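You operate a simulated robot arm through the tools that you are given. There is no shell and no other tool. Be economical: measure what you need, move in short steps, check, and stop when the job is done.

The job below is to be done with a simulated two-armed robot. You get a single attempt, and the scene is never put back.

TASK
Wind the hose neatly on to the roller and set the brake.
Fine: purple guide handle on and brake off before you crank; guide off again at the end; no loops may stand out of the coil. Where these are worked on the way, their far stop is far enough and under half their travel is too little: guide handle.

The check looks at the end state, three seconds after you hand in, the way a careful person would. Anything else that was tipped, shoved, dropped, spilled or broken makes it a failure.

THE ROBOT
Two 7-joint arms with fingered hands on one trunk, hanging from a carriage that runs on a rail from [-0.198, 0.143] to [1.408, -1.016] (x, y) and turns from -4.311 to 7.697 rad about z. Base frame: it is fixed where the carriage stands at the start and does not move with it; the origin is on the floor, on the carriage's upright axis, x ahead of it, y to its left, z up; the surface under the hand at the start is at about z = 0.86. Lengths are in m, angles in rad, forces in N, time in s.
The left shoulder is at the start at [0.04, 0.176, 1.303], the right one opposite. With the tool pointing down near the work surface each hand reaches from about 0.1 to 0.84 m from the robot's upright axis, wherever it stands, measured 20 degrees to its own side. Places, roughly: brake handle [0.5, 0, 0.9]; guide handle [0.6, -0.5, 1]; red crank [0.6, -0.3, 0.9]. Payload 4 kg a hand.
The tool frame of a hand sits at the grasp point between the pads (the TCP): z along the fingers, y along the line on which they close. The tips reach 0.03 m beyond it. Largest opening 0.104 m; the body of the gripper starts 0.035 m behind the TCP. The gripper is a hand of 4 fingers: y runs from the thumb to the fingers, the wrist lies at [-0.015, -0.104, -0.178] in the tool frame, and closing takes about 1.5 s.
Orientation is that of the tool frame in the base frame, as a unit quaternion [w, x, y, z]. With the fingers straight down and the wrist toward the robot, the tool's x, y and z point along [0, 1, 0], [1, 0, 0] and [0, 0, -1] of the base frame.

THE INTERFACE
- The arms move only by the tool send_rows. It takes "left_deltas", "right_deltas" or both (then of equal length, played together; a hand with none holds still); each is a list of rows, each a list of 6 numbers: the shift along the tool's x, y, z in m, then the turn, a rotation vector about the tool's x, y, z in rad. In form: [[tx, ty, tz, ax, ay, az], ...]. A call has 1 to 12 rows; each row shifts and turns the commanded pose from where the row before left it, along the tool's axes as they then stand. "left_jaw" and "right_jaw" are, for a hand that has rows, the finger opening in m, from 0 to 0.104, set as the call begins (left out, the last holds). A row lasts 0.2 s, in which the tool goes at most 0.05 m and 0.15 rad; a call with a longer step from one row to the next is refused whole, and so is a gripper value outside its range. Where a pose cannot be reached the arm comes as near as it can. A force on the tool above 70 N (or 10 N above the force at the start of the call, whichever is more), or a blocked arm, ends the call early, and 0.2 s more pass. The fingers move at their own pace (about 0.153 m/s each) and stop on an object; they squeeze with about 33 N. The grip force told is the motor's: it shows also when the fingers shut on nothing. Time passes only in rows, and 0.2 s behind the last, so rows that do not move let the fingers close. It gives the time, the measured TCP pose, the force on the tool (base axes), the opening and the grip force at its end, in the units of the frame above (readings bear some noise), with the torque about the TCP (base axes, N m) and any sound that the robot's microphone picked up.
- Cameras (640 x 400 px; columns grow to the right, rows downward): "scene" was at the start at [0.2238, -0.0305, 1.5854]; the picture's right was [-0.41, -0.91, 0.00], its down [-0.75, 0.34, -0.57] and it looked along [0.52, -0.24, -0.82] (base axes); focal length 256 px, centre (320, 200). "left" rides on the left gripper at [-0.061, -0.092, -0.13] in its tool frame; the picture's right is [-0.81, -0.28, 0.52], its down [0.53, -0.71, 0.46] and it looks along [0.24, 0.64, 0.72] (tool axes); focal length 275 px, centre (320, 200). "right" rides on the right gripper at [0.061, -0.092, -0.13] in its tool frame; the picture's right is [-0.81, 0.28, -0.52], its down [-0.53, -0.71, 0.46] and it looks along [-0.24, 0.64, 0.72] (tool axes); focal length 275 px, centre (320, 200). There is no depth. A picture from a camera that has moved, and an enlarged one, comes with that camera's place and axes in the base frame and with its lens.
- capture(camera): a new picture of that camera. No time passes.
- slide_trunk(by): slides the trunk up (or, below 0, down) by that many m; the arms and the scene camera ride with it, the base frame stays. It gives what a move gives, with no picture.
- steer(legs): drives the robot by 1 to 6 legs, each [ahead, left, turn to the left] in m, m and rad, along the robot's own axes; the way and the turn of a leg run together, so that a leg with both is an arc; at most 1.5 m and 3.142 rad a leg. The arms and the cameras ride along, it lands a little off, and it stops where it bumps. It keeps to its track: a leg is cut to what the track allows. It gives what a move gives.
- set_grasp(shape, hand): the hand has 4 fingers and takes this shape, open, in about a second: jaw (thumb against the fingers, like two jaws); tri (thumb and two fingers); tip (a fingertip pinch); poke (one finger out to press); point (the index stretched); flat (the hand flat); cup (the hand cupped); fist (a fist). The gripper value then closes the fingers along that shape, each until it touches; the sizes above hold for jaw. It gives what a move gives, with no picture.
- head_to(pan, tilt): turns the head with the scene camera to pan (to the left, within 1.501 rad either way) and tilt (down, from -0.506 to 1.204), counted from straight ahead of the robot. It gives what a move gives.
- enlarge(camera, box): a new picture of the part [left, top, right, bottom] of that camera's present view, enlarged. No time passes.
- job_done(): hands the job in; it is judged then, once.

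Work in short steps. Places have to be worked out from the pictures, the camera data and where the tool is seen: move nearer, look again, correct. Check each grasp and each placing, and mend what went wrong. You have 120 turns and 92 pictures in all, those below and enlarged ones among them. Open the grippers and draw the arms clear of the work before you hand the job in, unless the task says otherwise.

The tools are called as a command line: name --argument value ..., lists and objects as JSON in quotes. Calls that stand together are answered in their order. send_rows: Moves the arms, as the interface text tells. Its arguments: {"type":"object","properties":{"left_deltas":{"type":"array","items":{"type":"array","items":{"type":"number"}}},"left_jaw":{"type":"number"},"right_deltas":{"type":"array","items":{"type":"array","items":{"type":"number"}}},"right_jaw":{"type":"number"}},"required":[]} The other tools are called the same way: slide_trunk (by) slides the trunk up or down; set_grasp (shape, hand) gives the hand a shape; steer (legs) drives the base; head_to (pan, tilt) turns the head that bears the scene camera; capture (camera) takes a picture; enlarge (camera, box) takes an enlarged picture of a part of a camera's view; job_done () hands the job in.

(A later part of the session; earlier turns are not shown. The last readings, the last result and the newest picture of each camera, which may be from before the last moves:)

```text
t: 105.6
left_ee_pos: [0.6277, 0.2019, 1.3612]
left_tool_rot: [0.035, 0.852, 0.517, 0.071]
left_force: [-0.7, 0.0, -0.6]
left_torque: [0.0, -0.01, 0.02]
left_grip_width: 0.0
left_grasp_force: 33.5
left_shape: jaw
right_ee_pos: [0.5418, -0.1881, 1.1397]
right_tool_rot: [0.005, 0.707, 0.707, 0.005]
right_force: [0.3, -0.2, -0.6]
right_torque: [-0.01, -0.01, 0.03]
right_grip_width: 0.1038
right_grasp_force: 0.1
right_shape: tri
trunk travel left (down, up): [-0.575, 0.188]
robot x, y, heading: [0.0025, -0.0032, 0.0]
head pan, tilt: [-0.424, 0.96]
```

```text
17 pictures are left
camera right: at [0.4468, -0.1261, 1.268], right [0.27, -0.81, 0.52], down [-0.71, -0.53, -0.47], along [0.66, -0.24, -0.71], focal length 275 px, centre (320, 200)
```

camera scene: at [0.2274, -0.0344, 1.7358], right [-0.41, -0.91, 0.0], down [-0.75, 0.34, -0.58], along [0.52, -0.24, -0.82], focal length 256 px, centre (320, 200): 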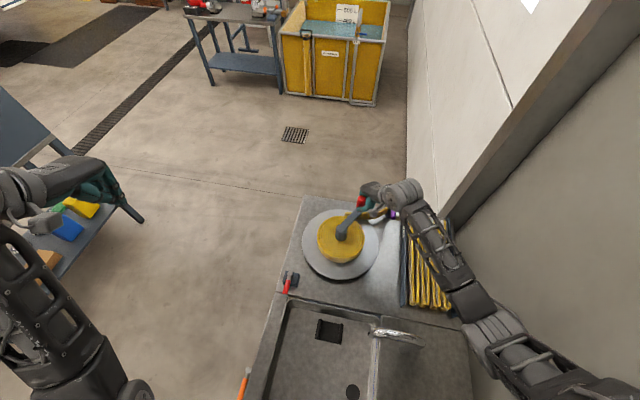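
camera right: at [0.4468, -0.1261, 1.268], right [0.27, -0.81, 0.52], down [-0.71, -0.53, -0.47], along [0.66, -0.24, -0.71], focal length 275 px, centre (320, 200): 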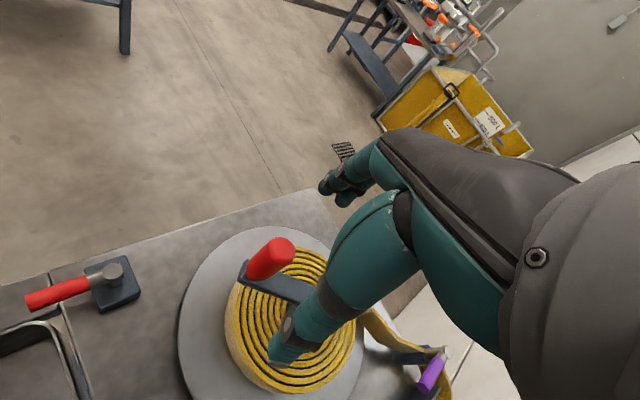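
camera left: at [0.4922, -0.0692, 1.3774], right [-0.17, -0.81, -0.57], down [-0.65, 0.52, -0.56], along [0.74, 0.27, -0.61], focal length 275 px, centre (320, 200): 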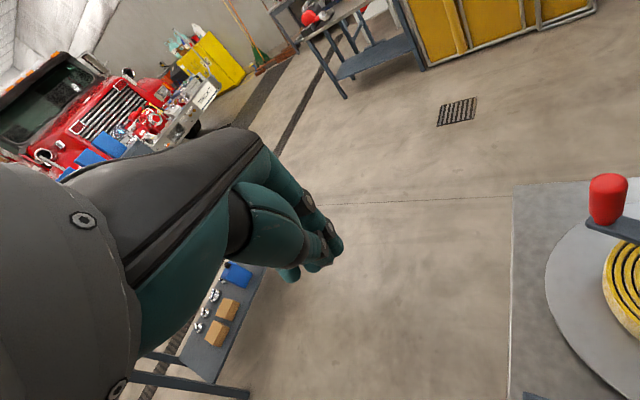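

Knob top is at (0.563,-0.179). Re-seating the hand exactly over it, and gripping.

send_rows --right_deltas '[[0.0105, 0.0208, 0, 0.014, 0, 0], [0, 0, 0, 0, 0, 0], [0, 0, 0.03, 0, 0, 0], [0, 0, 0.03, 0, 0, 0], [0, 0, 0.03, 0, 0, 0], [0, 0, 0.021, 0, 0, 0], [0, 0, 0, 0, 0, 0]]'

send_rows --right_deltas '[[0, 0, 0, 0, 0, 0], [0, 0, 0, 0, 0, 0], [0, 0, 0, 0, 0, 0], [0, 0, 0, 0, 0, 0], [0, 0, 0, 0, 0, 0], [0, 0, 0, 0, 0, 0]]' --right_jaw 0.0

```text
t: 107.2
left_ee_pos: [0.6276, 0.2019, 1.363]
left_tool_rot: [0.035, 0.852, 0.517, 0.07]
left_force: [0.4, 0.6, 0.0]
left_torque: [-0.01, 0.0, -0.04]
left_grip_width: 0.0
left_grasp_force: 33.2
left_shape: jaw
right_ee_pos: [0.5636, -0.1777, 1.0268]
right_tool_rot: [0.001, 0.707, 0.707, 0.0]
right_force: [-0.9, 0.3, -0.1]
right_torque: [0.0, -0.01, 0.0]
right_grip_width: 0.1037
right_grasp_force: 0.0
right_shape: tri
trunk travel left (down, up): [-0.575, 0.188]
robot x, y, heading: [0.0007, -0.0032, 0.001]
head pan, tilt: [-0.424, 0.96]
```

```text
t: 108.6
left_ee_pos: [0.6272, 0.2034, 1.3614]
left_tool_rot: [0.035, 0.852, 0.517, 0.07]
left_force: [0.2, 0.4, -0.4]
left_torque: [-0.01, -0.05, 0.01]
left_grip_width: 0.0001
left_grasp_force: 32.5
left_shape: jaw
right_ee_pos: [0.5633, -0.1783, 1.0275]
right_tool_rot: [-0.001, 0.706, 0.708, 0.0]
right_force: [-1.0, 1.4, -1.3]
right_torque: [0.05, -0.02, 0.03]
right_grip_width: 0.0172
right_grasp_force: 33.3
right_shape: tri
trunk travel left (down, up): [-0.575, 0.188]
robot x, y, heading: [0.0009, -0.0002, -0.002]
head pan, tilt: [-0.424, 0.96]
```

Seated. Cranking clockwise slower and steadily.

send_rows --right_deltas '[[0.0011, 0.0095, 0, 0, 0, 0], [-0.0009, 0.0095, 0, 0, 0, 0], [-0.0018, 0.0093, 0, 0, 0, 0], [-0.0027, 0.0091, 0, 0, 0, 0], [-0.0036, 0.0088, 0, 0, 0, 0], [-0.0045, 0.0084, 0, 0, 0, 0], [-0.0053, 0.0079, 0, 0, 0, 0], [-0.0061, 0.0073, 0, 0, 0, 0], [-0.0068, 0.0067, 0, 0, 0, 0], [-0.0074, 0.006, 0, 0, 0, 0], [-0.0079, 0.0052, 0, 0, 0, 0], [-0.0084, 0.0044, 0, 0, 0, 0]]'

```text
t: 111.2
left_ee_pos: [0.6264, 0.2042, 1.3628]
left_tool_rot: [0.034, 0.852, 0.517, 0.071]
left_force: [-0.3, 0.6, 0.7]
left_torque: [-0.01, -0.05, -0.03]
left_grip_width: 0.0
left_grasp_force: 33.0
left_shape: jaw
right_ee_pos: [0.6543, -0.2308, 1.0263]
right_tool_rot: [-0.001, 0.706, 0.708, 0.0]
right_force: [7.9, 8.5, -18.9]
right_torque: [-0.24, -0.39, -0.22]
right_grip_width: 0.0129
right_grasp_force: 33.3
right_shape: tri
trunk travel left (down, up): [-0.575, 0.188]
robot x, y, heading: [0.0053, -0.0042, 0.005]
head pan, tilt: [-0.424, 0.96]
```

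Good: it passed the former stop position with little force, ending near one full turn. Analysis of the torques suggests the knob naturally sits ≈12 mm off the TCP in this shape, so I shift my circle accordingly and continue.

send_rows --right_deltas '[[-0.0084, 0.0041, 0, 0, 0, 0], [-0.0088, 0.0032, 0, 0, 0, 0], [-0.0092, 0.0023, 0, 0, 0, 0], [-0.0094, 0.0014, 0, 0, 0, 0], [-0.0096, 0.0006, 0, 0, 0, 0], [-0.0096, 0, 0, 0, 0, 0], [-0.0096, -0.001, 0, 0, 0, 0], [-0.0094, -0.0019, 0, 0, 0, 0], [-0.0092, -0.0028, 0, 0, 0, 0], [-0.0088, -0.0037, 0, 0, 0, 0], [-0.0084, -0.0046, 0, 0, 0, 0], [-0.0079, -0.0054, 0, 0, 0, 0]]'

enlarge --camera "scene" --box '[290, 170, 480, 330]'

```text
t: 113.8
left_ee_pos: [0.6266, 0.2031, 1.3615]
left_tool_rot: [0.035, 0.852, 0.517, 0.07]
left_force: [-0.4, 0.2, 0.0]
left_torque: [-0.02, -0.01, -0.01]
left_grip_width: 0.0
left_grasp_force: 32.8
left_shape: jaw
right_ee_pos: [0.6445, -0.3394, 1.0252]
right_tool_rot: [-0.001, 0.706, 0.708, -0.002]
right_force: [7.4, 4.8, -30.9]
right_torque: [-1.49, -0.41, -0.84]
right_grip_width: 0.0118
right_grasp_force: 32.9
right_shape: tri
trunk travel left (down, up): [-0.575, 0.188]
robot x, y, heading: [0.0011, -0.0024, 0.001]
head pan, tilt: [-0.424, 0.96]
```

```text
2.50 times, centred on (385, 250) of scene
camera zoom: at [0.2258, -0.0311, 1.7351], right [-0.41, -0.91, 0.0], down [-0.75, 0.34, -0.57], along [0.52, -0.23, -0.82], focal length 640 px, centre (158, 75)
```

zoom: 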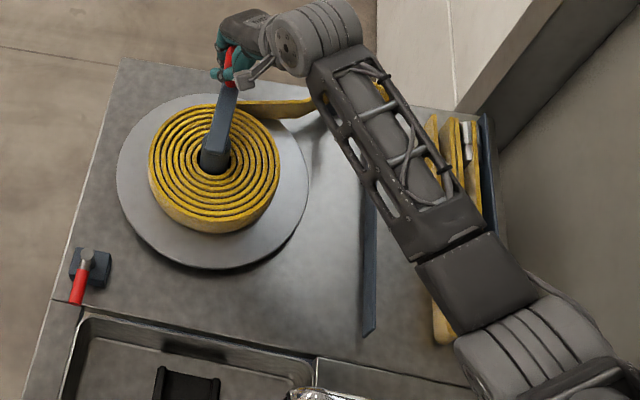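

The hose is clearly winding on: the tray is already much emptier and the coil larger. I regrip a bit higher and better centred, then crank on clockwise.

send_rows --right_deltas '[[0, 0, 0, 0, 0, 0], [0, 0, 0, 0, 0, 0], [0.01, 0.004, -0.005, 0, 0, 0], [0, 0, 0, 0, 0, 0]]' --right_jaw 0.07

send_rows --right_deltas '[[0, 0, 0, 0, 0, 0], [0, 0, 0, 0, 0, 0], [0, 0, 0, 0, 0, 0], [0, 0, 0, 0, 0, 0], [0, 0, 0, 0, 0, 0]]' --right_jaw 0.0

```text
t: 114.8
left_ee_pos: [0.6276, 0.2026, 1.3628]
left_tool_rot: [0.036, 0.852, 0.517, 0.07]
left_force: [0.2, 0.2, 0.4]
left_torque: [0.01, -0.01, 0.02]
left_grip_width: 0.0001
left_grasp_force: 33.4
left_shape: jaw
right_ee_pos: [0.6516, -0.3306, 1.0341]
right_tool_rot: [0.0, 0.706, 0.708, 0.001]
right_force: [0.3, -0.4, 0.4]
right_torque: [0.01, 0.01, 0.0]
right_grip_width: 0.0696
right_grasp_force: 0.0
right_shape: tri
trunk travel left (down, up): [-0.575, 0.188]
robot x, y, heading: [0.0, -0.0027, 0.006]
head pan, tilt: [-0.424, 0.96]
```

```text
t: 116.0
left_ee_pos: [0.6262, 0.2023, 1.362]
left_tool_rot: [0.036, 0.852, 0.517, 0.07]
left_force: [-0.6, -0.6, -0.1]
left_torque: [0.01, 0.0, -0.01]
left_grip_width: 0.0
left_grasp_force: 33.7
left_shape: jaw
right_ee_pos: [0.6514, -0.3292, 1.0335]
right_tool_rot: [0.0, 0.706, 0.708, 0.0]
right_force: [-0.5, -0.5, -1.1]
right_torque: [0.02, -0.02, -0.05]
right_grip_width: 0.0002
right_grasp_force: 32.7
right_shape: tri
trunk travel left (down, up): [-0.575, 0.188]
robot x, y, heading: [0.0068, -0.0049, -0.003]
head pan, tilt: [-0.424, 0.96]
```

Closed on nothing. I open, lift and locate the knob.

send_rows --right_deltas '[[0, 0, 0, 0, 0, 0], [0, 0, -0.03, 0, 0, 0], [0, 0, -0.04, 0, 0, 0], [0, 0, -0.03, 0, 0, 0], [0, 0, 0, 0, 0, 0]]' --right_jaw 0.104

capture --camera "right"

```text
t: 117.2
left_ee_pos: [0.6261, 0.2028, 1.3614]
left_tool_rot: [0.036, 0.852, 0.517, 0.071]
left_force: [0.1, -0.1, -0.4]
left_torque: [0.0, -0.02, -0.02]
left_grip_width: 0.0
left_grasp_force: 33.4
left_shape: jaw
right_ee_pos: [0.6509, -0.3306, 1.1351]
right_tool_rot: [0.0, 0.707, 0.708, 0.0]
right_force: [1.1, -0.5, -0.1]
right_torque: [0.03, -0.02, 0.0]
right_grip_width: 0.1038
right_grasp_force: 0.0
right_shape: tri
trunk travel left (down, up): [-0.575, 0.188]
robot x, y, heading: [0.0018, -0.0004, 0.002]
head pan, tilt: [-0.424, 0.96]
```

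```text
15 pictures are left
camera right: at [0.5576, -0.2684, 1.2649], right [0.28, -0.81, 0.52], down [-0.71, -0.53, -0.46], along [0.65, -0.24, -0.72], focal length 275 px, centre (320, 200)
```

right: 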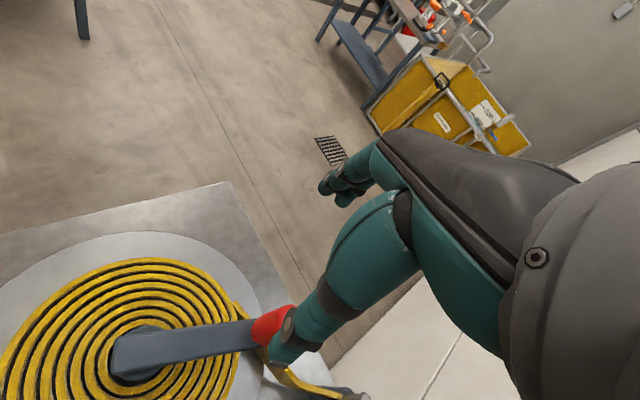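

The crank coasted ahead when released; the knob is now at ≈(0.625,-0.347). I re-seat, grip, and crank continuously without regripping.

send_rows --right_deltas '[[-0.0165, -0.0255, 0, 0, 0, 0], [0, 0, 0, 0, 0, 0], [0, 0, 0.03, 0, 0, 0], [0, 0, 0.03, 0, 0, 0], [0, 0, 0.03, 0, 0, 0], [0, 0, 0.014, 0, 0, 0], [0, 0, 0, 0, 0, 0]]'

send_rows --right_deltas '[[0, 0, 0, 0, 0, 0], [0, 0, 0, 0, 0, 0], [0, 0, 0, 0, 0, 0], [0, 0, 0, 0, 0, 0], [0, 0, 0, 0, 0, 0], [0, 0, 0, 0, 0, 0]]' --right_jaw 0.0

```text
t: 118.8
left_ee_pos: [0.6264, 0.2035, 1.3619]
left_tool_rot: [0.035, 0.852, 0.517, 0.07]
left_force: [-0.3, -0.6, 0.8]
left_torque: [-0.02, 0.01, 0.0]
left_grip_width: 0.0
left_grasp_force: 33.4
left_shape: jaw
right_ee_pos: [0.6241, -0.3476, 1.0286]
right_tool_rot: [0.0, 0.707, 0.707, 0.001]
right_force: [0.1, 0.0, -0.7]
right_torque: [0.0, 0.0, 0.0]
right_grip_width: 0.1036
right_grasp_force: 0.0
right_shape: tri
trunk travel left (down, up): [-0.575, 0.188]
robot x, y, heading: [0.0048, -0.0011, 0.002]
head pan, tilt: [-0.424, 0.96]
```

```text
t: 120.2
left_ee_pos: [0.6266, 0.2029, 1.3624]
left_tool_rot: [0.036, 0.852, 0.517, 0.07]
left_force: [-0.2, 0.2, -0.2]
left_torque: [0.01, -0.02, -0.02]
left_grip_width: 0.0001
left_grasp_force: 32.6
left_shape: jaw
right_ee_pos: [0.6249, -0.3475, 1.0281]
right_tool_rot: [0.0, 0.707, 0.707, 0.0]
right_force: [0.0, 2.3, -3.3]
right_torque: [0.1, 0.01, 0.02]
right_grip_width: 0.017
right_grasp_force: 33.1
right_shape: tri
trunk travel left (down, up): [-0.575, 0.188]
robot x, y, heading: [0.0022, -0.0015, 0.003]
head pan, tilt: [-0.424, 0.96]
```

Gripped (17 mm). Cranking clockwise through the near-right quadrant.

send_rows --right_deltas '[[-0.0053, -0.008, 0, 0, 0, 0], [-0.0045, -0.0085, 0, 0, 0, 0], [-0.0037, -0.0089, 0, 0, 0, 0], [-0.0028, -0.0092, 0, 0, 0, 0], [-0.0018, -0.0094, 0, 0, 0, 0], [-0.0009, -0.0096, 0, 0, 0, 0], [0.0001, -0.0096, 0, 0, 0, 0], [0.001, -0.0095, 0, 0, 0, 0], [0.002, -0.0094, 0, 0, 0, 0], [0.0029, -0.0091, 0, 0, 0, 0], [0.0038, -0.0088, 0, 0, 0, 0], [0.0047, -0.0084, 0, 0, 0, 0]]'

```text
t: 122.8
left_ee_pos: [0.6283, 0.2039, 1.3635]
left_tool_rot: [0.035, 0.852, 0.518, 0.072]
left_force: [-0.1, -0.1, -0.5]
left_torque: [0.01, 0.01, -0.05]
left_grip_width: 0.0
left_grasp_force: 33.5
left_shape: jaw
right_ee_pos: [0.5187, -0.3479, 1.0291]
right_tool_rot: [0.0, 0.706, 0.708, 0.003]
right_force: [14.9, 12.2, -13.8]
right_torque: [-0.25, -0.69, -0.38]
right_grip_width: 0.012
right_grasp_force: 32.9
right_shape: tri
trunk travel left (down, up): [-0.575, 0.188]
robot x, y, heading: [0.0033, -0.0032, 0.006]
head pan, tilt: [-0.424, 0.96]
```

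Mild 19 N inward pull; I correct the radius by a few mm and continue.

send_rows --right_deltas '[[0.0068, -0.0071, 0, 0, 0, 0], [0.0075, -0.0065, 0, 0, 0, 0], [0.0072, -0.0062, 0, 0, 0, 0], [0.0076, -0.0057, 0, 0, 0, 0], [0.0081, -0.005, 0, 0, 0, 0], [0.0086, -0.0043, 0, 0, 0, 0], [0.009, -0.0034, 0, 0, 0, 0], [0.0093, -0.0025, 0, 0, 0, 0], [0.0095, -0.0015, 0, 0, 0, 0], [0.0096, -0.0006, 0, 0, 0, 0], [0.0096, 0.0004, 0, 0, 0, 0], [0.0095, 0.0013, 0, 0, 0, 0]]'

enlarge --camera "right" --box '[100, 100, 440, 400]'

```text
t: 125.4
left_ee_pos: [0.6299, 0.2002, 1.3637]
left_tool_rot: [0.036, 0.852, 0.517, 0.071]
left_force: [-0.6, 0.2, -0.5]
left_torque: [0.02, -0.03, 0.01]
left_grip_width: 0.0001
left_grasp_force: 33.2
left_shape: jaw
right_ee_pos: [0.4791, -0.2527, 1.0311]
right_tool_rot: [0.003, 0.708, 0.706, -0.002]
right_force: [33.5, -17.9, -30.5]
right_torque: [-1.3, -0.62, -0.99]
right_grip_width: 0.0082
right_grasp_force: 32.8
right_shape: tri
trunk travel left (down, up): [-0.575, 0.188]
robot x, y, heading: [0.0029, -0.0038, 0.009]
head pan, tilt: [-0.424, 0.96]
```

```text
1.33 times, centred on (270, 250) of right
camera zoom: at [0.3876, -0.1904, 1.1596], right [0.27, -0.81, 0.52], down [-0.71, -0.53, -0.45], along [0.65, -0.25, -0.72], focal length 367 px, centre (387, 133)
```

zoom: 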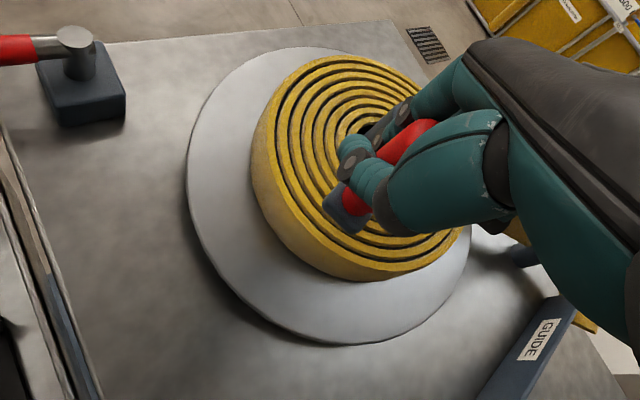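

The knob has crept ≈13 mm ahead of the grip. I open, read where the hand settles, then recentre.

send_rows --right_deltas '[[0, 0, 0, 0, 0, 0], [0, 0, 0, 0, 0, 0], [0, 0, 0, 0, 0, 0]]' --right_jaw 0.08

enlarge --camera "scene" --box '[280, 170, 480, 330]'

```text
t: 126.2
left_ee_pos: [0.6263, 0.2026, 1.3625]
left_tool_rot: [0.035, 0.853, 0.517, 0.069]
left_force: [0.0, 0.6, -0.3]
left_torque: [0.03, 0.02, 0.0]
left_grip_width: 0.0001
left_grasp_force: 33.0
left_shape: jaw
right_ee_pos: [0.4756, -0.2491, 1.029]
right_tool_rot: [-0.002, 0.705, 0.709, 0.0]
right_force: [-0.8, 0.4, 0.1]
right_torque: [-0.01, -0.03, 0.02]
right_grip_width: 0.0797
right_grasp_force: 0.0
right_shape: tri
trunk travel left (down, up): [-0.575, 0.188]
robot x, y, heading: [0.0015, -0.0013, 0.001]
head pan, tilt: [-0.424, 0.96]
```

```text
2.50 times, centred on (380, 250) of scene
camera zoom: at [0.2263, -0.0318, 1.7355], right [-0.41, -0.91, 0.0], down [-0.75, 0.34, -0.57], along [0.52, -0.24, -0.82], focal length 640 px, centre (170, 75)
```

zoom: 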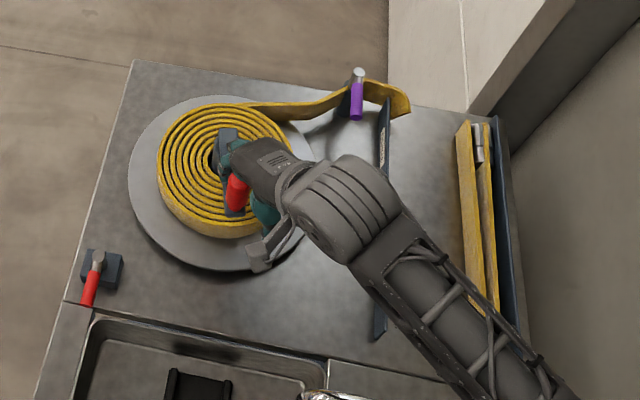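

Only one fold and the coupling are left in the tray. Knob at ≈(0.481,-0.238): recentring and gripping.

send_rows --right_deltas '[[0.006, 0.003, 0, 0, 0, 0], [0.006, 0.0025, 0, 0, 0, 0], [0, 0, 0, 0, 0, 0]]'

send_rows --right_deltas '[[0, 0, 0, 0, 0, 0], [0, 0, 0, 0, 0, 0], [0, 0, 0, 0, 0, 0], [0, 0, 0, 0, 0, 0], [0, 0, 0, 0, 0, 0], [0, 0, 0, 0, 0, 0]]' --right_jaw 0.0

```text
t: 127.0
left_ee_pos: [0.627, 0.2032, 1.3626]
left_tool_rot: [0.035, 0.852, 0.517, 0.07]
left_force: [-0.3, -0.3, 0.4]
left_torque: [0.01, 0.0, 0.01]
left_grip_width: 0.0
left_grasp_force: 32.8
left_shape: jaw
right_ee_pos: [0.4817, -0.2361, 1.0283]
right_tool_rot: [0.0, 0.706, 0.708, 0.001]
right_force: [-0.8, -0.5, -0.3]
right_torque: [-0.02, -0.03, 0.01]
right_grip_width: 0.0793
right_grasp_force: 0.1
right_shape: tri
trunk travel left (down, up): [-0.575, 0.188]
robot x, y, heading: [0.0018, -0.0027, 0.005]
head pan, tilt: [-0.424, 0.96]
```

```text
t: 128.4
left_ee_pos: [0.6266, 0.2022, 1.3632]
left_tool_rot: [0.036, 0.852, 0.517, 0.07]
left_force: [-0.6, -0.8, 0.2]
left_torque: [-0.01, 0.01, -0.01]
left_grip_width: 0.0
left_grasp_force: 32.4
left_shape: jaw
right_ee_pos: [0.4816, -0.2372, 1.0285]
right_tool_rot: [0.0, 0.706, 0.708, 0.0]
right_force: [0.3, 0.3, -1.8]
right_torque: [0.0, -0.06, 0.0]
right_grip_width: 0.02
right_grasp_force: 33.1
right_shape: tri
trunk travel left (down, up): [-0.575, 0.188]
robot x, y, heading: [0.0021, -0.0027, 0.005]
head pan, tilt: [-0.424, 0.96]
```

Well centred (20 mm). Cranking the next 1.2 rad clockwise.

send_rows --right_deltas '[[0.0086, 0.0039, 0, 0, 0, 0], [0.0081, 0.0047, 0, 0, 0, 0], [0.0076, 0.0055, 0, 0, 0, 0], [0.007, 0.0062, 0, 0, 0, 0], [0.0064, 0.0069, 0, 0, 0, 0], [0.0057, 0.0075, 0, 0, 0, 0], [0.0049, 0.008, 0, 0, 0, 0], [0.0041, 0.0085, 0, 0, 0, 0], [0.0032, 0.0088, 0, 0, 0, 0], [0.0023, 0.0091, 0, 0, 0, 0], [0.0014, 0.0093, 0, 0, 0, 0], [0.0004, 0.0094, 0, 0, 0, 0]]'

```text
t: 131.0
left_ee_pos: [0.6254, 0.1995, 1.3607]
left_tool_rot: [0.037, 0.852, 0.517, 0.069]
left_force: [-0.4, 0.0, -0.4]
left_torque: [0.0, 0.02, -0.03]
left_grip_width: 0.0
left_grasp_force: 33.1
left_shape: jaw
right_ee_pos: [0.5669, -0.1855, 1.0271]
right_tool_rot: [0.002, 0.707, 0.707, -0.005]
right_force: [-3.3, -27.6, -16.2]
right_torque: [-0.81, 0.13, -0.49]
right_grip_width: 0.0162
right_grasp_force: 32.9
right_shape: tri
trunk travel left (down, up): [-0.575, 0.188]
robot x, y, heading: [0.0011, 0.0019, 0.0]
head pan, tilt: [-0.424, 0.96]
```

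Knob is wedging outward again (28 N). Opening, recentring at the expected knob place (0.569,-0.176), regripping.

send_rows --right_deltas '[[0, 0, 0, 0, 0, 0], [0, 0, 0, 0, 0, 0], [0.003, 0.001, 0, 0, 0, 0], [0, 0, 0, 0, 0, 0]]' --right_jaw 0.08

send_rows --right_deltas '[[0, 0, 0, 0, 0, 0], [0, 0, 0, 0, 0, 0], [0, 0, 0, 0, 0, 0], [0, 0, 0, 0, 0, 0], [0, 0, 0, 0, 0, 0]]' --right_jaw 0.0

```text
t: 132.0
left_ee_pos: [0.6279, 0.2019, 1.3627]
left_tool_rot: [0.036, 0.852, 0.518, 0.07]
left_force: [-0.3, -0.9, 0.2]
left_torque: [-0.02, -0.03, 0.0]
left_grip_width: 0.0001
left_grasp_force: 32.8
left_shape: jaw
right_ee_pos: [0.57, -0.1734, 1.029]
right_tool_rot: [0.0, 0.706, 0.708, 0.001]
right_force: [-0.8, -1.1, 0.5]
right_torque: [0.0, 0.0, -0.02]
right_grip_width: 0.0798
right_grasp_force: 0.1
right_shape: tri
trunk travel left (down, up): [-0.575, 0.188]
robot x, y, heading: [0.0026, -0.0066, 0.004]
head pan, tilt: [-0.424, 0.96]
```

```text
t: 133.2
left_ee_pos: [0.6258, 0.2017, 1.3624]
left_tool_rot: [0.035, 0.852, 0.517, 0.07]
left_force: [0.5, -0.2, -0.3]
left_torque: [-0.02, 0.03, 0.0]
left_grip_width: 0.0002
left_grasp_force: 33.5
left_shape: jaw
right_ee_pos: [0.5692, -0.1733, 1.03]
right_tool_rot: [-0.002, 0.706, 0.708, 0.0]
right_force: [0.0, 6.9, -3.8]
right_torque: [0.11, -0.02, 0.13]
right_grip_width: 0.0132
right_grasp_force: 32.6
right_shape: tri
trunk travel left (down, up): [-0.575, 0.188]
robot x, y, heading: [0.0031, -0.0039, 0.001]
head pan, tilt: [-0.424, 0.96]
```

Grip is 13 mm, slightly too far out; I ease inward while cranking on.

send_rows --right_deltas '[[-0.0015, 0.0094, 0, 0, 0, 0], [-0.0025, 0.0093, 0, 0, 0, 0], [-0.0034, 0.0091, 0, 0, 0, 0], [-0.0043, 0.0088, 0, 0, 0, 0], [-0.0041, 0.0084, 0, 0, 0, 0], [-0.005, 0.008, 0, 0, 0, 0], [-0.0057, 0.0074, 0, 0, 0, 0], [-0.0065, 0.0068, 0, 0, 0, 0], [-0.0071, 0.0062, 0, 0, 0, 0], [-0.0077, 0.0054, 0, 0, 0, 0], [-0.0082, 0.0046, 0, 0, 0, 0], [-0.0086, 0.0038, 0, 0, 0, 0]]'

enlarge --camera "scene" --box '[280, 170, 480, 330]'

```text
t: 135.8
left_ee_pos: [0.6225, 0.2092, 1.3618]
left_tool_rot: [0.033, 0.852, 0.517, 0.07]
left_force: [-0.1, 0.1, 0.5]
left_torque: [-0.01, 0.03, 0.01]
left_grip_width: 0.0
left_grasp_force: 33.9
left_shape: jaw
right_ee_pos: [0.6518, -0.2181, 1.0271]
right_tool_rot: [-0.011, 0.7, 0.714, 0.007]
right_force: [-37.0, 47.7, 18.6]
right_torque: [0.67, -0.04, 0.45]
right_grip_width: 0.0107
right_grasp_force: 33.5
right_shape: tri
trunk travel left (down, up): [-0.575, 0.188]
robot x, y, heading: [0.0048, 0.0033, 0.001]
head pan, tilt: [-0.424, 0.96]
```

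```text
2.50 times, centred on (380, 250) of scene
camera zoom: at [0.224, -0.028, 1.7347], right [-0.41, -0.91, 0.0], down [-0.75, 0.34, -0.57], along [0.52, -0.23, -0.82], focal length 640 px, centre (170, 75)
```

zoom: 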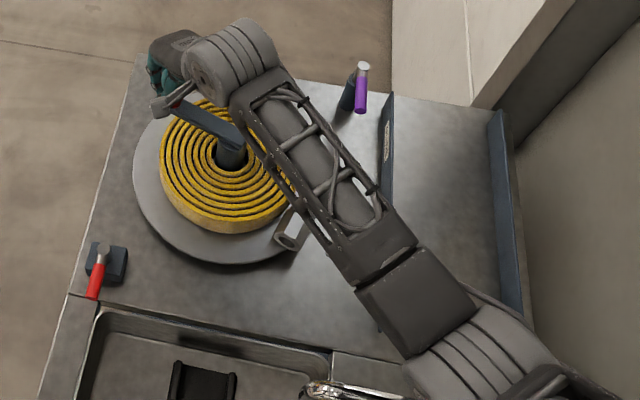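

The tray is empty, and the crank has come to its end (60 N reaction). I open, lift off and inspect the coil.

send_rows --right_deltas '[[0, 0, 0, 0, 0, 0], [0, 0, 0, 0, 0, 0], [0, 0, -0.02, 0, 0, 0], [0, 0, -0.035, 0, 0, 0], [0, 0, -0.04, 0, 0, 0], [0, 0.03, -0.03, 0, 0, 0], [-0.04, 0.01, 0, 0, 0, 0], [-0.045, 0.01, 0, 0, 0, 0], [-0.045, 0, 0, 0, 0, 0], [0, 0, 0, 0, 0, 0]]' --right_jaw 0.104

enlarge --camera "scene" --box '[280, 170, 480, 330]'

```text
t: 138.0
left_ee_pos: [0.6265, 0.2017, 1.3635]
left_tool_rot: [0.036, 0.852, 0.518, 0.07]
left_force: [-0.7, 0.6, 0.5]
left_torque: [0.01, 0.01, 0.01]
left_grip_width: 0.0
left_grasp_force: 33.4
left_shape: jaw
right_ee_pos: [0.7073, -0.3698, 1.1562]
right_tool_rot: [0.0, 0.706, 0.708, 0.0]
right_force: [0.7, -0.2, -0.9]
right_torque: [-0.04, 0.0, 0.01]
right_grip_width: 0.1042
right_grasp_force: 0.0
right_shape: tri
trunk travel left (down, up): [-0.575, 0.188]
robot x, y, heading: [0.0014, -0.0006, 0.006]
head pan, tilt: [-0.424, 0.96]
```

```text
2.50 times, centred on (380, 250) of scene
camera zoom: at [0.2263, -0.032, 1.7354], right [-0.41, -0.91, 0.0], down [-0.75, 0.34, -0.57], along [0.52, -0.24, -0.82], focal length 640 px, centre (170, 75)
```

zoom: 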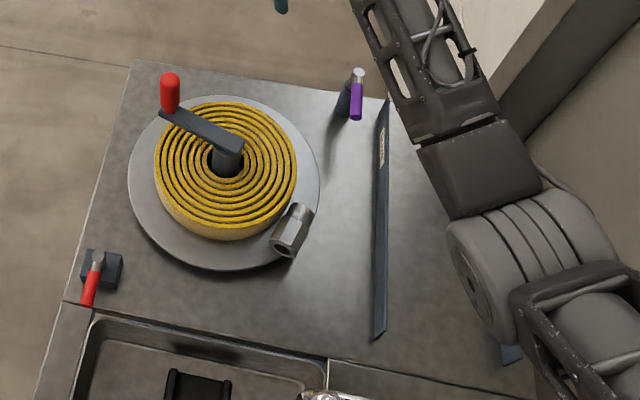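

The coil is neat, with the coupling at its rim. Next: guide handle off. I set the jaw shape and bring the hand above the purple lever, aligned with it.

set_grasp --hand "right" --shape "jaw"

send_rows --right_deltas '[[-0.0263, -0.0348, 0, 0, 0, 0], [-0.0263, -0.0348, 0, 0, 0, 0], [-0.0263, -0.0348, 0, 0, 0, 0], [-0.0263, -0.0348, 0, 0, 0, 0], [0, 0, 0, 0, 0, -0.133], [0, 0, 0, 0, 0, -0.133], [0, 0, 0, 0, 0, -0.133], [0, 0, 0, 0, 0, -0.133], [0, 0, 0.02, 0, 0, -0.133], [0, 0, 0.02, 0, 0, -0.133], [0, 0, 0.015, 0, 0, -0.132], [0, 0, 0, 0, 0, 0]]' --right_jaw 0.07

capture --camera "right"

```text
t: 138.9
left_ee_pos: [0.6269, 0.2019, 1.3617]
left_tool_rot: [0.035, 0.852, 0.517, 0.07]
left_force: [-1.2, 0.1, 0.0]
left_torque: [-0.02, -0.01, 0.0]
left_grip_width: 0.0003
left_grasp_force: 32.8
left_shape: jaw
right_ee_pos: [0.7069, -0.3708, 1.1558]
right_tool_rot: [-0.001, 0.707, 0.707, 0.0]
right_force: [0.2, -0.6, -0.4]
right_torque: [0.0, -0.01, 0.0]
right_grip_width: 0.1038
right_grasp_force: 0.0
right_shape: jaw
trunk travel left (down, up): [-0.575, 0.188]
robot x, y, heading: [0.0084, -0.0015, -0.0]
head pan, tilt: [-0.424, 0.96]
```

```text
t: 141.5
left_ee_pos: [0.6254, 0.2018, 1.3613]
left_tool_rot: [0.036, 0.852, 0.517, 0.07]
left_force: [0.4, -0.7, -0.1]
left_torque: [0.01, 0.01, 0.0]
left_grip_width: 0.0001
left_grasp_force: 32.9
left_shape: jaw
right_ee_pos: [0.5686, -0.4748, 1.0984]
right_tool_rot: [0.0, 0.314, 0.949, 0.0]
right_force: [-1.0, -0.2, -0.3]
right_torque: [0.0, 0.02, 0.0]
right_grip_width: 0.0706
right_grasp_force: 0.1
right_shape: jaw
trunk travel left (down, up): [-0.575, 0.188]
robot x, y, heading: [0.0038, -0.0023, -0.006]
head pan, tilt: [-0.424, 0.96]
```

```text
10 pictures are left
camera right: at [0.4635, -0.5108, 1.229], right [0.81, -0.26, 0.52], down [0.0, -0.89, -0.46], along [0.58, 0.37, -0.72], focal length 275 px, centre (320, 200)
```

right: 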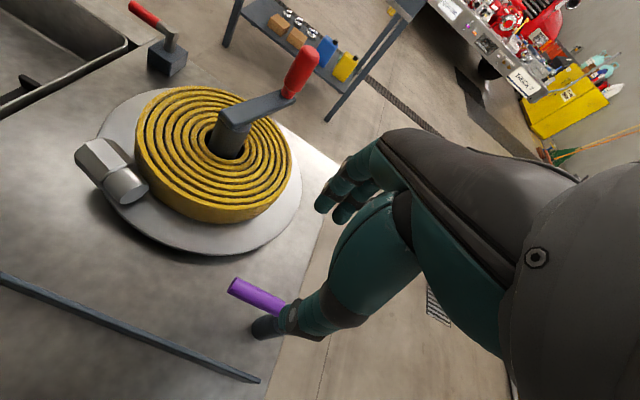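

Lever tip seen at (0.544,-0.470), within the fork. Descending and gripping it.

send_rows --right_deltas '[[0, -0.005, 0.025, 0, 0, -0.08], [0, 0, 0.03, 0, 0, 0], [0, 0, 0.03, 0, 0, 0], [0, 0, 0.03, 0, 0, 0], [0, 0, 0, 0, 0, 0]]'

send_rows --right_deltas '[[0, 0, 0, 0, 0, 0], [0, 0, 0, 0, 0, 0], [0, 0, 0, 0, 0, 0], [0, 0, 0, 0, 0, 0], [0, 0, 0, 0, 0, 0]]' --right_jaw 0.0

```text
t: 142.7
left_ee_pos: [0.6261, 0.2018, 1.3629]
left_tool_rot: [0.036, 0.852, 0.517, 0.071]
left_force: [-0.2, -0.3, -0.6]
left_torque: [0.01, 0.03, -0.01]
left_grip_width: 0.0
left_grasp_force: 32.2
left_shape: jaw
right_ee_pos: [0.5659, -0.4785, 0.9841]
right_tool_rot: [0.001, 0.276, 0.961, 0.0]
right_force: [-0.6, -0.1, -0.4]
right_torque: [0.03, 0.02, 0.02]
right_grip_width: 0.0701
right_grasp_force: 0.1
right_shape: jaw
trunk travel left (down, up): [-0.575, 0.188]
robot x, y, heading: [-0.001, -0.0029, -0.0]
head pan, tilt: [-0.424, 0.96]
```

```text
t: 143.9
left_ee_pos: [0.6264, 0.2017, 1.3626]
left_tool_rot: [0.037, 0.852, 0.518, 0.07]
left_force: [0.3, 0.2, -0.1]
left_torque: [0.0, -0.01, 0.0]
left_grip_width: 0.0
left_grasp_force: 33.1
left_shape: jaw
right_ee_pos: [0.567, -0.4773, 0.9832]
right_tool_rot: [0.001, 0.276, 0.961, 0.0]
right_force: [0.0, 0.4, 1.7]
right_torque: [0.03, -0.04, 0.05]
right_grip_width: 0.0114
right_grasp_force: 32.6
right_shape: jaw
trunk travel left (down, up): [-0.575, 0.188]
robot x, y, heading: [0.0005, -0.0027, -0.001]
head pan, tilt: [-0.424, 0.96]
```

Held. Swinging the guide lever clockwise back.

send_rows --right_deltas '[[-0.0002, 0.0042, 0, 0, 0, 0.1], [-0.0002, 0.0042, 0, 0, 0, 0.1], [-0.0002, 0.0042, 0, 0, 0, 0.1], [-0.0002, 0.0042, 0, 0, 0, 0.1], [-0.0002, 0.0042, 0, 0, 0, 0.1], [-0.0002, 0.0042, 0, 0, 0, 0.1], [-0.0002, 0.0042, 0, 0, 0, 0.1], [-0.0002, 0.0042, 0, 0, 0, 0.1], [0, 0, 0, 0, 0, 0]]'

```text
t: 145.9
left_ee_pos: [0.6271, 0.2047, 1.3629]
left_tool_rot: [0.034, 0.852, 0.517, 0.071]
left_force: [0.9, 0.4, 0.1]
left_torque: [0.02, -0.04, -0.01]
left_grip_width: 0.0
left_grasp_force: 32.8
left_shape: jaw
right_ee_pos: [0.5932, -0.4573, 0.9851]
right_tool_rot: [0.0, 0.628, 0.778, 0.001]
right_force: [2.6, 10.3, 0.6]
right_torque: [0.16, -0.08, 0.28]
right_grip_width: 0.0109
right_grasp_force: 33.2
right_shape: jaw
trunk travel left (down, up): [-0.575, 0.188]
robot x, y, heading: [0.0001, 0.0001, 0.002]
head pan, tilt: [-0.424, 0.96]
```

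Following well (≈102°). Continuing to the original stop.

send_rows --right_deltas '[[0.001, 0.0044, 0, 0, 0, 0.1], [0.0005, 0.0044, 0, 0, 0, 0.1], [0, 0.0044, 0, 0, 0, 0.1], [0, 0.0044, 0, 0, 0, 0.1], [0, 0.0044, 0, 0, 0, 0.1], [-0.0001, 0.0044, 0, 0, 0, 0.1], [-0.0001, 0.0044, 0, 0, 0, 0.1], [-0.0001, 0.0044, 0, 0, 0, 0.1], [-0.0001, 0.0044, 0, 0, 0, 0.05], [0, 0.002, 0, 0, 0, 0], [0, 0, 0, 0, 0, 0]]'

```text
t: 148.3
left_ee_pos: [0.6281, 0.2039, 1.3632]
left_tool_rot: [0.034, 0.852, 0.517, 0.071]
left_force: [0.2, 0.2, -0.4]
left_torque: [0.0, -0.01, -0.01]
left_grip_width: 0.0
left_grasp_force: 32.7
left_shape: jaw
right_ee_pos: [0.6344, -0.4631, 0.9855]
right_tool_rot: [-0.001, 0.893, 0.45, 0.002]
right_force: [14.1, 15.7, -3.0]
right_torque: [0.29, -0.33, 0.3]
right_grip_width: 0.0109
right_grasp_force: 33.2
right_shape: jaw
trunk travel left (down, up): [-0.575, 0.188]
robot x, y, heading: [0.0035, -0.0061, -0.001]
head pan, tilt: [-0.424, 0.96]
```

Back at ≈53°, its original angle. A small further push to make sure it sits at its stop.

send_rows --right_deltas '[[0.003, 0.003, 0, 0, 0, 0.05], [0.0, 0.0035, 0, 0, 0, 0.05], [0, 0.0035, 0, 0, 0, 0.05], [0, 0, 0, 0, 0, 0]]'

```text
t: 149.3
left_ee_pos: [0.6271, 0.2033, 1.3623]
left_tool_rot: [0.034, 0.852, 0.517, 0.072]
left_force: [-0.7, -0.7, 0.4]
left_torque: [0.01, -0.03, 0.02]
left_grip_width: 0.0
left_grasp_force: 33.7
left_shape: jaw
right_ee_pos: [0.6417, -0.4667, 0.9851]
right_tool_rot: [-0.002, 0.925, 0.381, 0.001]
right_force: [-1.5, 19.6, 9.5]
right_torque: [0.52, 0.13, 0.22]
right_grip_width: 0.011
right_grasp_force: 33.4
right_shape: jaw
trunk travel left (down, up): [-0.575, 0.188]
robot x, y, heading: [0.0001, 0.003, 0.002]
head pan, tilt: [-0.424, 0.96]
```

The stop is felt (15 N back), guide is off. Releasing, lifting, and turning the hand back.

send_rows --right_deltas '[[0, -0.003, 0, 0, 0, 0], [0, 0, 0, 0, 0, 0], [0, 0, -0.03, 0, 0, 0], [0, 0, -0.045, 0, 0, 0], [0, 0, -0.045, 0, 0, 0], [0, 0, -0.045, 0, 0, 0], [0, 0, -0.04, 0, 0, -0.13], [0, 0, 0, 0, 0, -0.13], [0, 0, 0, 0, 0, -0.13], [0, 0, 0, 0, 0, -0.13], [0, 0, 0, 0, 0, -0.13], [0, 0, 0, 0, 0, -0.139]]' --right_jaw 0.08

enlarge --camera "scene" --box '[270, 170, 480, 330]'

```text
t: 151.9
left_ee_pos: [0.6278, 0.2027, 1.3623]
left_tool_rot: [0.036, 0.852, 0.517, 0.071]
left_force: [0.2, 0.8, -0.5]
left_torque: [0.01, -0.02, -0.02]
left_grip_width: 0.0
left_grasp_force: 33.1
left_shape: jaw
right_ee_pos: [0.6379, -0.4682, 1.1894]
right_tool_rot: [0.001, 0.706, 0.708, 0.0]
right_force: [0.0, 0.0, -0.3]
right_torque: [-0.01, 0.0, 0.01]
right_grip_width: 0.0799
right_grasp_force: 0.1
right_shape: jaw
trunk travel left (down, up): [-0.575, 0.188]
robot x, y, heading: [0.0048, -0.001, 0.004]
head pan, tilt: [-0.424, 0.96]
```

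```text
2.50 times, centred on (375, 250) of scene
camera zoom: at [0.2264, -0.032, 1.7354], right [-0.41, -0.91, 0.0], down [-0.75, 0.34, -0.57], along [0.52, -0.24, -0.82], focal length 640 px, centre (182, 75)
```

zoom: 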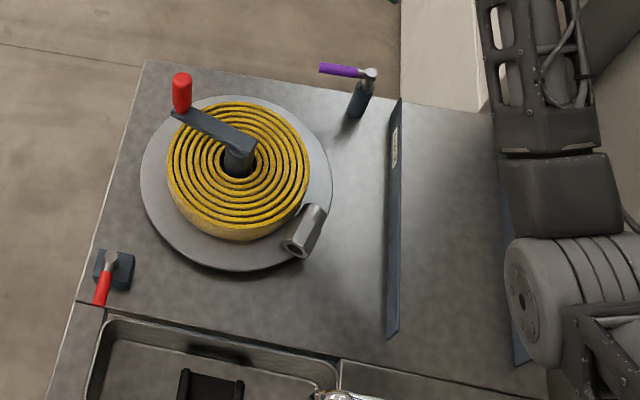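

Guide handle is back at its off stop. Now over to the brake lever.

send_rows --right_deltas '[[0.0391, -0.0145, 0, 0, 0, 0], [0.0391, -0.0145, 0, 0, 0, 0], [0.0391, -0.0145, 0, 0, 0, 0], [0.0391, -0.0145, 0, 0, 0, 0], [0.0391, -0.0145, 0, 0, 0, 0], [0.0391, -0.0145, 0, 0, 0, 0], [0.0391, -0.0145, 0, 0, 0, 0], [0.0391, -0.0145, 0, 0, 0, 0], [0.0391, -0.0145, 0, 0, 0, 0], [0.0391, -0.0145, 0, 0, 0, 0], [0.0391, -0.0145, 0, 0, 0, 0], [0, 0, 0, 0, 0, 0]]' --right_jaw 0.07

send_rows --right_deltas '[[0, 0, 0, 0, 0, -0.14], [0, 0, 0, 0, 0, -0.14], [0, 0, 0, 0, 0, -0.14], [0, 0, 0, 0, 0, -0.14], [0, 0, 0.03, 0, 0, -0.14], [0, 0, 0.03, 0, 0, -0.14], [0, 0, 0.03, 0, 0, -0.14], [0, 0, 0, 0, 0, 0]]'

capture --camera "right"

```text
t: 154.5
left_ee_pos: [0.6272, 0.2014, 1.3621]
left_tool_rot: [0.035, 0.852, 0.517, 0.07]
left_force: [0.7, -0.1, -0.8]
left_torque: [0.01, 0.03, 0.0]
left_grip_width: 0.0002
left_grasp_force: 33.2
left_shape: jaw
right_ee_pos: [0.4787, -0.0369, 1.1933]
right_tool_rot: [0.0, 0.707, 0.707, 0.0]
right_force: [2.0, -0.9, 0.0]
right_torque: [-0.03, 0.01, 0.06]
right_grip_width: 0.0703
right_grasp_force: 0.0
right_shape: jaw
trunk travel left (down, up): [-0.575, 0.188]
robot x, y, heading: [0.0016, -0.0025, 0.001]
head pan, tilt: [-0.424, 0.96]
```

```text
t: 156.3
left_ee_pos: [0.6263, 0.2019, 1.3624]
left_tool_rot: [0.036, 0.853, 0.517, 0.07]
left_force: [0.4, 0.2, 0.3]
left_torque: [0.03, 0.0, 0.0]
left_grip_width: 0.0
left_grasp_force: 32.6
left_shape: jaw
right_ee_pos: [0.4786, -0.0397, 1.0998]
right_tool_rot: [-0.001, 0.29, 0.957, 0.0]
right_force: [0.3, -0.4, 0.5]
right_torque: [0.0, 0.03, 0.01]
right_grip_width: 0.0704
right_grasp_force: 0.0
right_shape: jaw
trunk travel left (down, up): [-0.575, 0.188]
robot x, y, heading: [0.0006, 0.0007, 0.001]
head pan, tilt: [-0.424, 0.96]
```

```text
8 pictures are left
camera right: at [0.3762, -0.081, 1.2297], right [0.83, -0.22, 0.52], down [0.05, -0.89, -0.46], along [0.56, 0.4, -0.72], focal length 275 px, centre (320, 200)
```

right: 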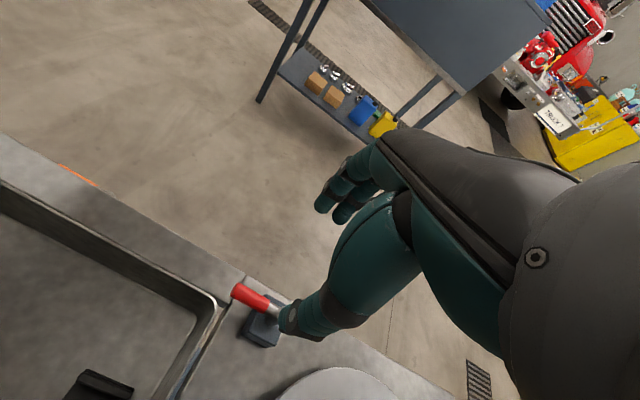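

Lever tip at (0.469,-0.032), as expected. Descending and gripping.

send_rows --right_deltas '[[0, 0, 0.03, 0, 0, 0], [0, 0, 0.03, 0, 0, 0], [0, 0, 0.03, 0, 0, 0], [0, 0, 0.03, 0, 0, 0], [0, 0, 0.03, 0, 0, 0], [0, 0, 0.008, 0, 0, 0], [0, 0, 0, 0, 0, 0]]'

send_rows --right_deltas '[[0, 0, 0, 0, 0, 0], [0, 0, 0, 0, 0, 0], [0, 0, 0, 0, 0, 0], [0, 0, 0, 0, 0, 0], [0, 0, 0, 0, 0, 0]]' --right_jaw 0.0

```text
t: 157.9
left_ee_pos: [0.6278, 0.2013, 1.3625]
left_tool_rot: [0.034, 0.852, 0.517, 0.07]
left_force: [-0.5, -0.1, -0.6]
left_torque: [-0.03, 0.02, 0.03]
left_grip_width: 0.0001
left_grasp_force: 33.0
left_shape: jaw
right_ee_pos: [0.4773, -0.0403, 0.9391]
right_tool_rot: [-0.001, 0.29, 0.957, 0.0]
right_force: [0.6, 0.0, -0.6]
right_torque: [0.03, -0.02, 0.0]
right_grip_width: 0.0704
right_grasp_force: 0.1
right_shape: jaw
trunk travel left (down, up): [-0.575, 0.188]
robot x, y, heading: [0.0022, -0.0026, 0.002]
head pan, tilt: [-0.424, 0.96]
```

```text
t: 159.1
left_ee_pos: [0.627, 0.2032, 1.3628]
left_tool_rot: [0.036, 0.852, 0.517, 0.07]
left_force: [-1.1, -0.9, -1.0]
left_torque: [0.02, 0.0, -0.03]
left_grip_width: 0.0001
left_grasp_force: 32.6
left_shape: jaw
right_ee_pos: [0.4776, -0.0392, 0.9406]
right_tool_rot: [0.0, 0.291, 0.957, 0.0]
right_force: [1.4, 1.9, -2.4]
right_torque: [0.03, -0.05, 0.06]
right_grip_width: 0.0117
right_grasp_force: 32.8
right_shape: jaw
trunk travel left (down, up): [-0.575, 0.188]
robot x, y, heading: [0.0034, -0.0011, 0.001]
head pan, tilt: [-0.424, 0.96]
```

Held (12 mm). Swinging the brake lever clockwise.

send_rows --right_deltas '[[-0.0002, 0.0043, 0, 0, 0, 0.1], [-0.0002, 0.0043, 0, 0, 0, 0.1], [-0.0002, 0.0043, 0, 0, 0, 0.1], [-0.0002, 0.0043, 0, 0, 0, 0.1], [-0.0002, 0.0043, 0, 0, 0, 0.1], [-0.0002, 0.0043, 0, 0, 0, 0.1], [-0.0002, 0.0043, 0, 0, 0, 0.1], [-0.0002, 0.0043, 0, 0, 0, 0.1], [0, 0, 0, 0, 0, 0]]'

```text
t: 161.1
left_ee_pos: [0.6251, 0.2046, 1.3632]
left_tool_rot: [0.034, 0.852, 0.517, 0.071]
left_force: [-0.2, -0.6, 0.8]
left_torque: [0.01, 0.01, 0.01]
left_grip_width: 0.0
left_grasp_force: 33.0
left_shape: jaw
right_ee_pos: [0.5065, -0.0146, 0.9421]
right_tool_rot: [-0.002, 0.641, 0.768, 0.002]
right_force: [2.2, 15.7, -8.1]
right_torque: [0.34, -0.03, 0.43]
right_grip_width: 0.0115
right_grasp_force: 33.3
right_shape: jaw
trunk travel left (down, up): [-0.575, 0.188]
robot x, y, heading: [0.0022, -0.0002, 0.004]
head pan, tilt: [-0.424, 0.96]
```

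Half way, slight outward pull; correcting and continuing to the stop.

send_rows --right_deltas '[[0.003, 0.0046, 0, 0, 0, 0.1], [0.0005, 0.0046, 0, 0, 0, 0.1], [0, 0.0046, 0, 0, 0, 0.1], [0, 0.0046, 0, 0, 0, 0.1], [0, 0.0046, 0, 0, 0, 0.1], [0, 0.0046, 0, 0, 0, 0.1], [0, 0.0046, 0, 0, 0, 0.1], [-0.0001, 0.0046, 0, 0, 0, 0.1], [0, 0.0035, 0, 0, 0, 0.06], [0, 0.0025, 0, 0, 0, 0.03], [0, 0, 0, 0, 0, 0]]'

```text
t: 162.5
left_ee_pos: [0.6255, 0.2139, 1.3636]
left_tool_rot: [0.033, 0.851, 0.52, 0.073]
left_force: [1.1, 0.1, -0.3]
left_torque: [-0.02, 0.0, -0.01]
left_grip_width: 0.0001
left_grasp_force: 33.3
left_shape: jaw
right_ee_pos: [0.5267, -0.0407, 0.9182]
right_tool_rot: [0.03, 0.809, 0.586, -0.011]
right_force: [9.7, 47.6, -1.0]
right_torque: [0.77, -0.14, 0.43]
right_grip_width: 0.0113
right_grasp_force: 33.2
right_shape: jaw
trunk travel left (down, up): [-0.575, 0.188]
robot x, y, heading: [-0.0005, -0.003, 0.009]
head pan, tilt: [-0.424, 0.96]
stopped in row 6 (right hand): the force on the tool passed its limit at 80 N (the readings are from after the stop); the commanded pose is now the measured one
```

The arm was obstructed and dragged inward. I open at once, lift a bit and look.

send_rows --right_deltas '[[0, 0, 0, 0, 0, 0], [0, 0, 0, 0, 0, 0], [0, 0, -0.03, 0, 0, 0], [0, 0, -0.04, 0, 0, 0], [0, 0, -0.04, 0, 0, 0], [0, 0, -0.04, 0, 0, 0]]' --right_jaw 0.08

capture --camera "scene"

```text
t: 163.8
left_ee_pos: [0.6263, 0.2052, 1.3622]
left_tool_rot: [0.036, 0.852, 0.518, 0.07]
left_force: [0.3, 0.6, -0.2]
left_torque: [0.01, 0.02, -0.02]
left_grip_width: 0.0
left_grasp_force: 33.8
left_shape: jaw
right_ee_pos: [0.5284, -0.1203, 1.0286]
right_tool_rot: [0.102, 0.812, 0.571, -0.068]
right_force: [-0.5, 0.3, 0.3]
right_torque: [0.02, -0.01, 0.01]
right_grip_width: 0.0799
right_grasp_force: 0.1
right_shape: jaw
trunk travel left (down, up): [-0.575, 0.188]
robot x, y, heading: [0.0012, 0.001, 0.005]
head pan, tilt: [-0.424, 0.96]
stopped in row 6 (right hand): the arm was blocked; the commanded pose is now the measured one
```

```text
7 pictures are left
camera scene: at [0.2262, -0.0311, 1.7353], right [-0.41, -0.91, 0.0], down [-0.75, 0.33, -0.57], along [0.52, -0.23, -0.82], focal length 256 px, centre (320, 200)
```

scene: 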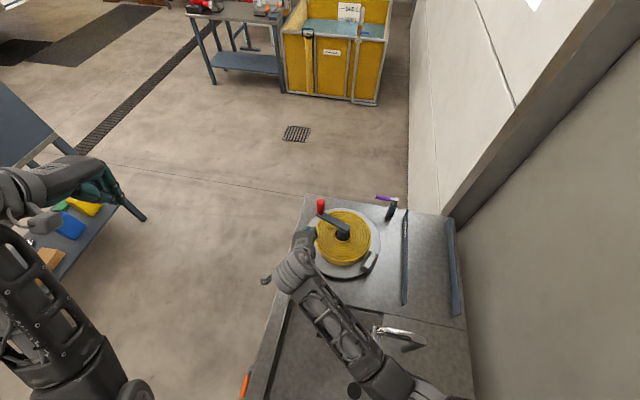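

The right wrist is at its limit at that heading. I yaw it back the other way and lift.

send_rows --right_deltas '[[0, 0, 0, 0, 0, -0.12], [0, 0, -0.005, 0, 0, -0.12], [0, 0, -0.01, 0, 0, -0.12], [0, 0, -0.015, 0, 0, -0.12], [0, 0, -0.02, 0, 0, -0.12], [0, 0, -0.02, 0, 0, -0.1], [0, 0, 0, 0, 0, 0]]'

```text
t: 165.4
left_ee_pos: [0.6257, 0.2053, 1.3633]
left_tool_rot: [0.036, 0.851, 0.519, 0.071]
left_force: [-0.2, -0.5, -0.2]
left_torque: [0.01, -0.03, 0.01]
left_grip_width: 0.0003
left_grasp_force: 32.8
left_shape: jaw
right_ee_pos: [0.5277, -0.1014, 1.0975]
right_tool_rot: [0.073, 0.566, 0.815, -0.097]
right_force: [-0.1, 0.7, 0.3]
right_torque: [-0.02, 0.0, 0.01]
right_grip_width: 0.0798
right_grasp_force: 0.0
right_shape: jaw
trunk travel left (down, up): [-0.575, 0.188]
robot x, y, heading: [0.0011, -0.0022, 0.005]
head pan, tilt: [-0.424, 0.96]
```

Levelling, lifting, and swinging via its own side to restore a relaxed elbow.

send_rows --right_deltas '[[0, 0, -0.02, -0.038, 0.116, 0], [0, 0, -0.03, -0.038, 0.116, 0], [0, 0, -0.04, 0, 0, 0], [-0.01, 0, -0.03, 0, 0, 0], [-0.04, -0.0115, -0.01, 0, 0, 0], [-0.04, -0.0115, 0, 0, 0, 0], [-0.04, -0.0115, 0, 0, 0, 0], [-0.04, -0.0115, 0, 0, 0, 0], [-0.04, -0.0115, 0, 0, 0, 0], [0, 0, 0, 0, 0, 0]]' --right_jaw 0.0

```text
t: 167.7
left_ee_pos: [0.6264, 0.2044, 1.3616]
left_tool_rot: [0.036, 0.851, 0.519, 0.071]
left_force: [0.0, 0.1, 0.0]
left_torque: [0.01, 0.02, 0.01]
left_grip_width: 0.0002
left_grasp_force: 32.9
left_shape: jaw
right_ee_pos: [0.5446, -0.3127, 1.2245]
right_tool_rot: [-0.001, 0.571, 0.821, 0.0]
right_force: [0.2, -0.2, -0.7]
right_torque: [-0.01, -0.01, 0.0]
right_grip_width: 0.0
right_grasp_force: 33.1
right_shape: jaw
trunk travel left (down, up): [-0.575, 0.188]
robot x, y, heading: [0.0049, -0.0019, 0.004]
head pan, tilt: [-0.424, 0.96]
```

Good. One close look at the brake lever.

enlarge --camera "scene" --box '[240, 220, 360, 310]'

```text
4.44 times, centred on (300, 265) of scene
camera zoom: at [0.2262, -0.0311, 1.7354], right [-0.41, -0.91, 0.0], down [-0.75, 0.33, -0.57], along [0.52, -0.23, -0.82], focal length 1138 px, centre (409, -89)
```

zoom: 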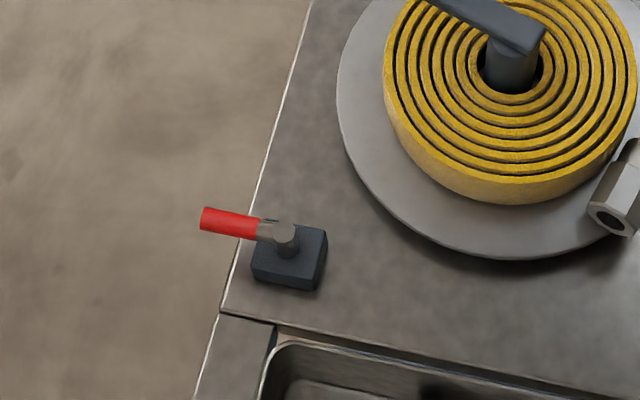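

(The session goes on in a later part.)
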